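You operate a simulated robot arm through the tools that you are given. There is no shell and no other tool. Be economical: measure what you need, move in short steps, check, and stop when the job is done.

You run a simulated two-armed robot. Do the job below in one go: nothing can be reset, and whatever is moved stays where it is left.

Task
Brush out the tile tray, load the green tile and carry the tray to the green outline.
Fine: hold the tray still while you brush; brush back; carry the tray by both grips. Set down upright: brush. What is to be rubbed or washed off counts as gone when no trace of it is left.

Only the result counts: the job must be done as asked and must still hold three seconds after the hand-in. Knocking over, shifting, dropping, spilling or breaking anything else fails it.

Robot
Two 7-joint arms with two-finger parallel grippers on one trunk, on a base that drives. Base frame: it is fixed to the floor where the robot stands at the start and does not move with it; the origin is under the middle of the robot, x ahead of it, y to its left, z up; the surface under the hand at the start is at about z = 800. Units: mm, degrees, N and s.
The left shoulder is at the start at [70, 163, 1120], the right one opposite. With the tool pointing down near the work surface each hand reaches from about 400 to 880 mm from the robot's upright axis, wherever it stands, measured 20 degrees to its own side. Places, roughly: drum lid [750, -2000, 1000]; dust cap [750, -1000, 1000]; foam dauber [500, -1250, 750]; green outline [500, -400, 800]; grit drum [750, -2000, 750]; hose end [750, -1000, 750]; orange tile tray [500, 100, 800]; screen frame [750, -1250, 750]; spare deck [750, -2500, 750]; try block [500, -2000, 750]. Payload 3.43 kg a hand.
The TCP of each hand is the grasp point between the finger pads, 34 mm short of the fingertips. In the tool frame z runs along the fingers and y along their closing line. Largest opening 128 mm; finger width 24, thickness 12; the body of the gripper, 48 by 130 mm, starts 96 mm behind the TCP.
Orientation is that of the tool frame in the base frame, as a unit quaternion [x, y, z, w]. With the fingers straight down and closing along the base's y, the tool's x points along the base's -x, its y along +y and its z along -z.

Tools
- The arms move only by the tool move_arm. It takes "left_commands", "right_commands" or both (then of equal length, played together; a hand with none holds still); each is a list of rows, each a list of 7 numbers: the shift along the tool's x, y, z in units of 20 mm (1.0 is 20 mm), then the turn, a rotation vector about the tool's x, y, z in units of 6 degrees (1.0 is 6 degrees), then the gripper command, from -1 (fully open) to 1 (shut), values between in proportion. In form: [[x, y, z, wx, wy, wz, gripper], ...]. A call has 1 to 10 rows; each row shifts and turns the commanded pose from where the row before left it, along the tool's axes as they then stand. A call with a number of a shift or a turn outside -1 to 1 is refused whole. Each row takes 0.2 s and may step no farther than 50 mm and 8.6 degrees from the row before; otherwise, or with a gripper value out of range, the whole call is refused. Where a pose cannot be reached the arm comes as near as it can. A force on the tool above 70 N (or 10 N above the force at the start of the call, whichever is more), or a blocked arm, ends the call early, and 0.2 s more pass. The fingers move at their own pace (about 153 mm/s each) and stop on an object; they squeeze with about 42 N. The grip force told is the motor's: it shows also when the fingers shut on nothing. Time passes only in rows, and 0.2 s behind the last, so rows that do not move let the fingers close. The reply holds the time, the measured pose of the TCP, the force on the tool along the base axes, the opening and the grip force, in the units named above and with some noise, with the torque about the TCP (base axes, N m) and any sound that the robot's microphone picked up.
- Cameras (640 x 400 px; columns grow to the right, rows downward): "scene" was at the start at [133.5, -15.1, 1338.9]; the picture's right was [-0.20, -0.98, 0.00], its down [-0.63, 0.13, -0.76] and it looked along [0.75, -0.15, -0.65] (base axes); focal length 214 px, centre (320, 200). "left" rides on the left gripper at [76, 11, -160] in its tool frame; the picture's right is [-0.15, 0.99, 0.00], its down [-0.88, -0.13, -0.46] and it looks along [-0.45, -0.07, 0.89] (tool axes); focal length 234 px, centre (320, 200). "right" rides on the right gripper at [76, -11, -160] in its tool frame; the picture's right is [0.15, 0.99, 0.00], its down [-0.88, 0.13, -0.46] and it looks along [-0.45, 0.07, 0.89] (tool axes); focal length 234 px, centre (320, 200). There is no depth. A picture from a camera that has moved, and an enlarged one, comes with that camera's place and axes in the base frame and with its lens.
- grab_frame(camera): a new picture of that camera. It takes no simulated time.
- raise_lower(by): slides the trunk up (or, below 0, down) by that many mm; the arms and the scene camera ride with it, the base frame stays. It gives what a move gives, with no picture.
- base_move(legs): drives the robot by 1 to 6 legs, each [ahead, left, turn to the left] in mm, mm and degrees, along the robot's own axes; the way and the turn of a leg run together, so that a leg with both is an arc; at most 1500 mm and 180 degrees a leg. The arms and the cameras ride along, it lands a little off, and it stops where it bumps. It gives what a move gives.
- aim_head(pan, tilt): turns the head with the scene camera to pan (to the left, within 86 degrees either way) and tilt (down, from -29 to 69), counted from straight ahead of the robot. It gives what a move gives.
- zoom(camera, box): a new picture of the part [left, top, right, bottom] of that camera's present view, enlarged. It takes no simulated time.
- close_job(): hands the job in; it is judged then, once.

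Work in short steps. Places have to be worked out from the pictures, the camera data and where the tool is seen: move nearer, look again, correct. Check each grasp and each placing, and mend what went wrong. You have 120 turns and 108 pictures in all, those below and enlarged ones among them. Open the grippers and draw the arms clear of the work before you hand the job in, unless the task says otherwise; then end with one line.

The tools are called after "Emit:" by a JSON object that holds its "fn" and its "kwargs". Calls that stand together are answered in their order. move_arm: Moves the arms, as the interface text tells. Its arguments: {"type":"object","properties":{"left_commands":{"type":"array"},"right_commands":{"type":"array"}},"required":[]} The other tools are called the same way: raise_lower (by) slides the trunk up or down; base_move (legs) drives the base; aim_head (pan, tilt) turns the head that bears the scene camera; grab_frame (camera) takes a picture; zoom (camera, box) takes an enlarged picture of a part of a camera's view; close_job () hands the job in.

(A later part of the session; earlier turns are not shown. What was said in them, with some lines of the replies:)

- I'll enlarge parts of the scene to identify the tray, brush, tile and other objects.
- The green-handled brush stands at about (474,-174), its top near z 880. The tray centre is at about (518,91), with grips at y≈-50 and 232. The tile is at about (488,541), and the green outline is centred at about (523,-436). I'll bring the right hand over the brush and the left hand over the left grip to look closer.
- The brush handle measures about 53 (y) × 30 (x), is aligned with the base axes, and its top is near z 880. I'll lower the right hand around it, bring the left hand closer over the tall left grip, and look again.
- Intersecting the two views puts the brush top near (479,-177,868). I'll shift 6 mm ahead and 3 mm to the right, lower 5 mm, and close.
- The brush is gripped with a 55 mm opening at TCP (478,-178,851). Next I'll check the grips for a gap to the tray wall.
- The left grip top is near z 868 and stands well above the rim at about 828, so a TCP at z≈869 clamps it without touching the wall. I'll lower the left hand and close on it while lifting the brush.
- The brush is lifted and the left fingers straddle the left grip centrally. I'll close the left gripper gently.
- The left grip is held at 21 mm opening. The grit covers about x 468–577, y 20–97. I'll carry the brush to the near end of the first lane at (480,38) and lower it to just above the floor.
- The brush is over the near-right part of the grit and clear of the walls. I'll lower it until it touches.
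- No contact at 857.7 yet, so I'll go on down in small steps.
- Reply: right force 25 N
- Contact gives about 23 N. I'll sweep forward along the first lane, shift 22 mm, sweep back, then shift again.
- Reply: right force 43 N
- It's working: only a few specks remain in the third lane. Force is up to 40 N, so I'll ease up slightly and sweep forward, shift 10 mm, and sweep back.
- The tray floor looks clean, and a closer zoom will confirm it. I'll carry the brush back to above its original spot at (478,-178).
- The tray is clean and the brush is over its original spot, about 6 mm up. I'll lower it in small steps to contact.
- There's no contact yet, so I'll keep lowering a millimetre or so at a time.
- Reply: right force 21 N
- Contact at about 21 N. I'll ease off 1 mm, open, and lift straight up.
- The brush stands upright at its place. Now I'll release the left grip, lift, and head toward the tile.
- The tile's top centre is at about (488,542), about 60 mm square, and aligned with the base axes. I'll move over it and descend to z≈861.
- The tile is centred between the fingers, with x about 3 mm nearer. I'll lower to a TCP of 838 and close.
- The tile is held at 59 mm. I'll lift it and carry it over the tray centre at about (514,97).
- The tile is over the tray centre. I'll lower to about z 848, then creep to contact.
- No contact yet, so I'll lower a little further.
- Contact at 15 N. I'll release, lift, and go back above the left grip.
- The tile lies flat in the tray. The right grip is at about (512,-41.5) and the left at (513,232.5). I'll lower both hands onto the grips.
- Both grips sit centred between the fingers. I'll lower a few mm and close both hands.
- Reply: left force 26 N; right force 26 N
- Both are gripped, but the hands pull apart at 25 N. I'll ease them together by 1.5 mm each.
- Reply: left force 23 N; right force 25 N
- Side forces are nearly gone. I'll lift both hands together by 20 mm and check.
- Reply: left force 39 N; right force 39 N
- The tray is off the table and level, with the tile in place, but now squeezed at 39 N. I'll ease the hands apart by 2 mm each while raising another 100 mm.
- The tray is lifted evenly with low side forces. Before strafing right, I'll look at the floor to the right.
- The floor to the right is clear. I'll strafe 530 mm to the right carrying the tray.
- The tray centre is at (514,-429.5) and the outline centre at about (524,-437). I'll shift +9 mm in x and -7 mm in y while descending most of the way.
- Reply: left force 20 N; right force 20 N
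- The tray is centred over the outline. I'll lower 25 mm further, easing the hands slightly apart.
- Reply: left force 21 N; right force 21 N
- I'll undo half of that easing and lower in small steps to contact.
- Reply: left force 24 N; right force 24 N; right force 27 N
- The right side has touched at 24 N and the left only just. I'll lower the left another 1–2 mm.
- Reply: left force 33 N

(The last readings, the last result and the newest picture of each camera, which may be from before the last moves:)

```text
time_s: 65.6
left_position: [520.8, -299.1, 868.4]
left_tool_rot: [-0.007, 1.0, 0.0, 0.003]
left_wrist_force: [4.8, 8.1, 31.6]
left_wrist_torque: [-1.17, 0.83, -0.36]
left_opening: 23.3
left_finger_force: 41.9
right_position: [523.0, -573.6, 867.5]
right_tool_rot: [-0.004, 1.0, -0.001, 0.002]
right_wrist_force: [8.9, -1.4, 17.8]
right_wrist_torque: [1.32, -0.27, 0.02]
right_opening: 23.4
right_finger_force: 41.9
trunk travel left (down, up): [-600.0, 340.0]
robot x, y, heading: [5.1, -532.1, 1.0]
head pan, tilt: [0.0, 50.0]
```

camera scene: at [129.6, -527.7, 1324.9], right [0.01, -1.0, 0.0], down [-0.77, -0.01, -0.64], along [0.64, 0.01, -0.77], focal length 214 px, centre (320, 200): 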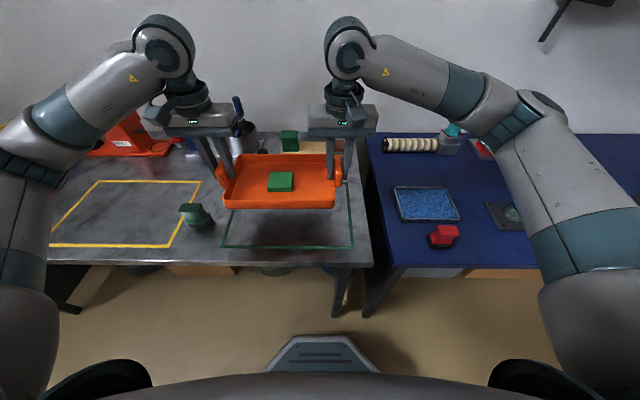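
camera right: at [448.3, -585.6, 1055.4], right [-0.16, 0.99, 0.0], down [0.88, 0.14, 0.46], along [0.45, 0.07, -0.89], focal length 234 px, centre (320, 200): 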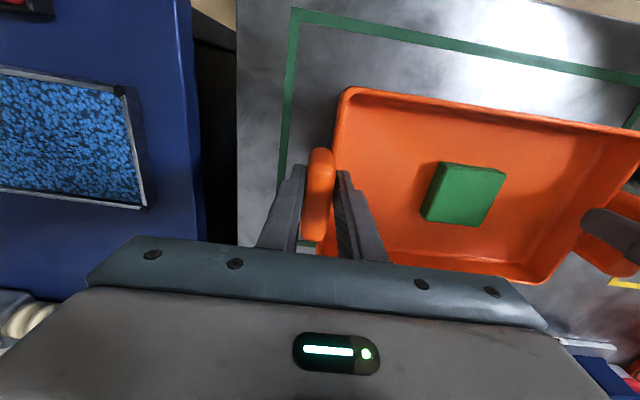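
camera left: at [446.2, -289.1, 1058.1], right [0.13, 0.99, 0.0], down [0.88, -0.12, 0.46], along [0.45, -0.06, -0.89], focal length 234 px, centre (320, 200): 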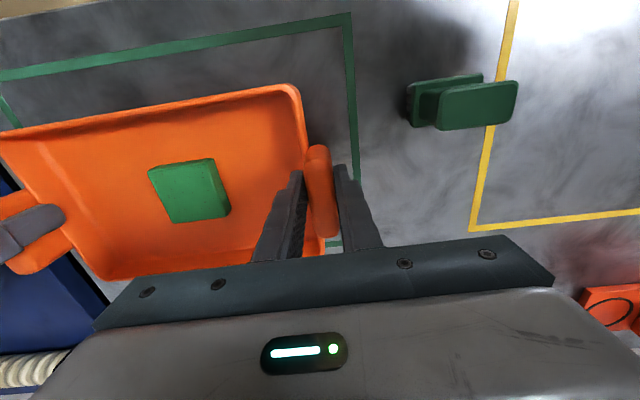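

Both sides are down with small side forces. I'll ease 1 mm up, open both in part, keeping clear of the brush, and lift straight up.

Emit:
{"fn": "move_arm", "kwargs": {"left_commands": [[0, 0, -0.05, 0, 0, 0, 1], [0, 0, 0, 0, 0, 0, 0.5], [0, 0, 0, 0, 0, 0, 0.3], [0, 0, 0, 0, 0, 0, 0.1], [0, 0, -0.5, 0, 0, 0, 0.1], [0, 0, -1, 0, 0, 0, 0.1], [0, 0, -1, 0, 0, 0, 0.1], [0, 0, -1, 0, 0, 0, 0.1], [0, 0, -1, 0, 0, 0, 0.1], [0, 0, -1, 0, 0, 0, 0]], "right_commands": [[0, 0, -0.05, 0, 0, 0, 1], [0, 0, 0, 0, 0, 0, 0.5], [0, 0, 0, 0, 0, 0, 0.3], [0, 0, 0, 0, 0, 0, 0.1], [0, 0, -0.5, 0, 0, 0, 0.1], [0, 0, -1, 0, 0, 0, 0.1], [0, 0, -1, 0, 0, 0, 0.1], [0, 0, -1, 0, 0, 0, 0.1], [0, 0, -1, 0, 0, 0, 0.1], [0, 0, -1, 0, 0, 0, 0]]}}

Emit:
{"fn": "grab_frame", "kwargs": {"camera": "scene"}}

Emit:
{"fn": "grab_frame", "kwargs": {"camera": "left"}}

Emit:
{"fn": "grab_frame", "kwargs": {"camera": "right"}}

```text
time_s: 67.8
left_position: [521.6, -301.1, 977.2]
left_tool_rot: [-0.007, 1.0, -0.001, 0.0]
left_wrist_force: [-0.5, 0.8, -0.5]
left_wrist_torque: [0.03, 0.0, -0.02]
left_opening: 64.1
left_finger_force: 0.0
right_position: [524.3, -573.0, 975.5]
right_tool_rot: [-0.005, 1.0, 0.0, 0.0]
right_wrist_force: [-1.2, 0.3, 0.8]
right_wrist_torque: [0.01, -0.04, 0.0]
right_opening: 64.1
right_finger_force: 0.0
trunk travel left (down, up): [-600.0, 340.0]
robot x, y, heading: [1.2, -533.8, 0.4]
head pan, tilt: [0.0, 50.0]
```

```text
48 pictures are left
camera scene: at [128.9, -527.9, 1324.9], right [0.01, -1.0, 0.0], down [-0.77, -0.01, -0.64], along [0.64, 0.01, -0.77], focal length 214 px, centre (320, 200)
```

scene: 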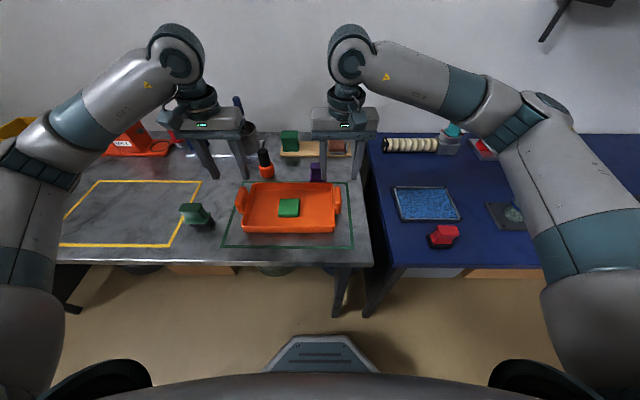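

```text
47 pictures are left
camera left: at [443.9, -290.5, 1136.0], right [0.13, 0.99, 0.0], down [0.88, -0.12, 0.46], along [0.45, -0.06, -0.89], focal length 234 px, centre (320, 200)
```

left: 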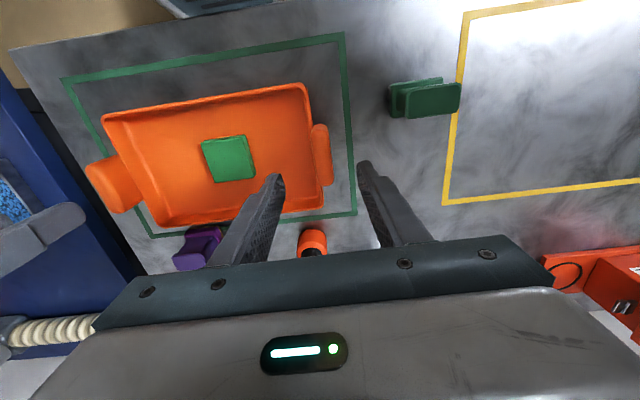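

```text
46 pictures are left
camera right: at [446.4, -584.5, 1135.2], right [-0.16, 0.99, 0.0], down [0.88, 0.14, 0.46], along [0.45, 0.07, -0.89], focal length 234 px, centre (320, 200)
```

right: 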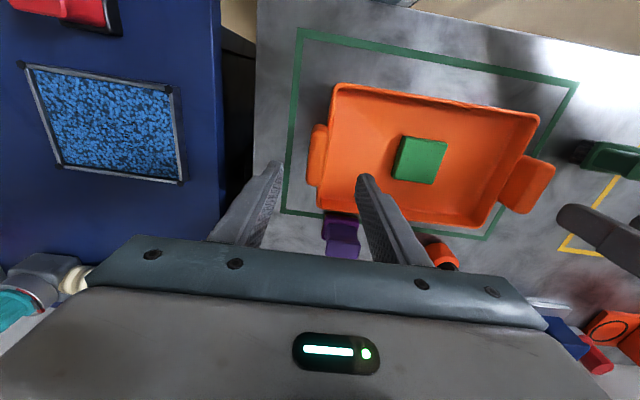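

The tray rests inside the outline with the tile on it, and the brush is upright. I'll open fully, raise the arms clear, and do a last check of the tray.

Emit:
{"fn": "move_arm", "kwargs": {"left_commands": [[0, 0, -1, 0, 0, 0, -1], [0, 0, -1, 0, 0, 0, -1], [0, 0, -1, 0, 0, 0, -1], [0, 0, -1, 0, 0, 0, -1], [0, 0, -1, 0, 0, 0, -1]], "right_commands": [[0, 0, -1, 0, 0, 0, -1], [0, 0, -1, 0, 0, 0, -1], [0, 0, -1, 0, 0, 0, -1], [0, 0, -1, 0, 0, 0, -1], [0, 0, -1, 0, 0, 0, -1]]}}

Emit:
{"fn": "zoom", "kwargs": {"camera": "scene", "box": [170, 140, 370, 260]}}

Emit:
{"fn": "zoom", "kwargs": {"camera": "right", "box": [270, 40, 570, 240]}}

```text
time_s: 69.0
left_position: [520.7, -302.5, 1075.9]
left_tool_rot: [-0.006, 1.0, 0.0, 0.0]
left_wrist_force: [-1.1, -0.3, 0.9]
left_wrist_torque: [-0.02, -0.03, 0.0]
left_opening: 128.2
left_finger_force: 0.0
right_position: [522.8, -572.7, 1074.3]
right_tool_rot: [-0.007, 1.0, 0.0, -0.001]
right_wrist_force: [0.1, 0.1, -0.1]
right_wrist_torque: [0.0, 0.03, -0.01]
right_opening: 127.8
right_finger_force: 0.1
trunk travel left (down, up): [-600.0, 340.0]
robot x, y, heading: [0.3, -526.2, 0.6]
head pan, tilt: [0.0, 50.0]
```

```text
3.20 times, centred on (270, 200) of scene
camera zoom: at [128.6, -528.0, 1325.0], right [0.01, -1.0, 0.0], down [-0.77, -0.01, -0.64], along [0.64, 0.01, -0.77], focal length 686 px, centre (480, 200)
```

zoom: 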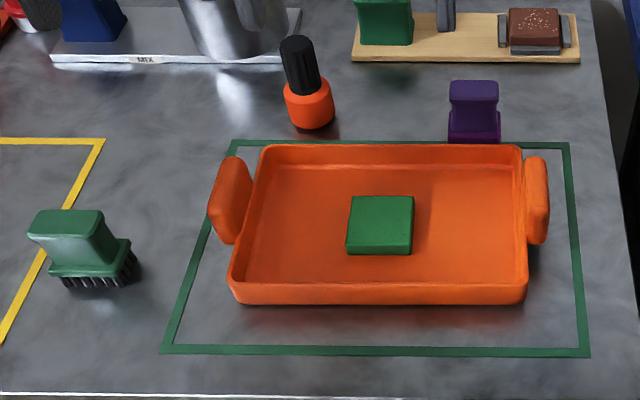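

```text
2.00 times, centred on (420, 140) of right
camera zoom: at [446.4, -584.3, 1234.0], right [-0.16, 0.99, 0.0], down [0.88, 0.14, 0.46], along [0.45, 0.07, -0.89], focal length 468 px, centre (120, 320)
```

zoom: 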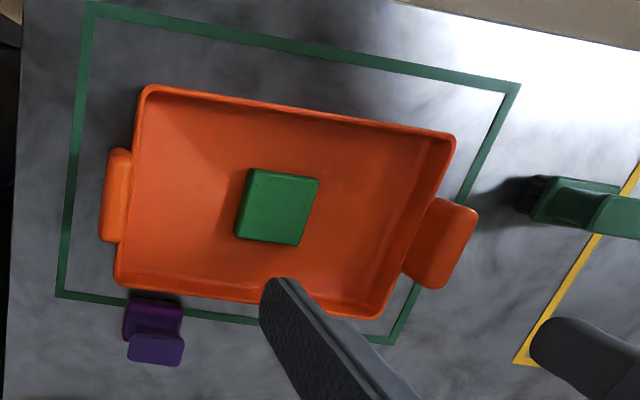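

The tray is clean, loaded and centred in the green outline. The brush is upright at its place and both hands are open and clear, so I'm handing in.

Emit:
{"fn": "close_job", "kwargs": {}}

```text
The job is handed in.
```

The job is done and handed in: the tray is brushed clean, carries the green tile and stands inside the green outline, and the brush is back upright at its place.
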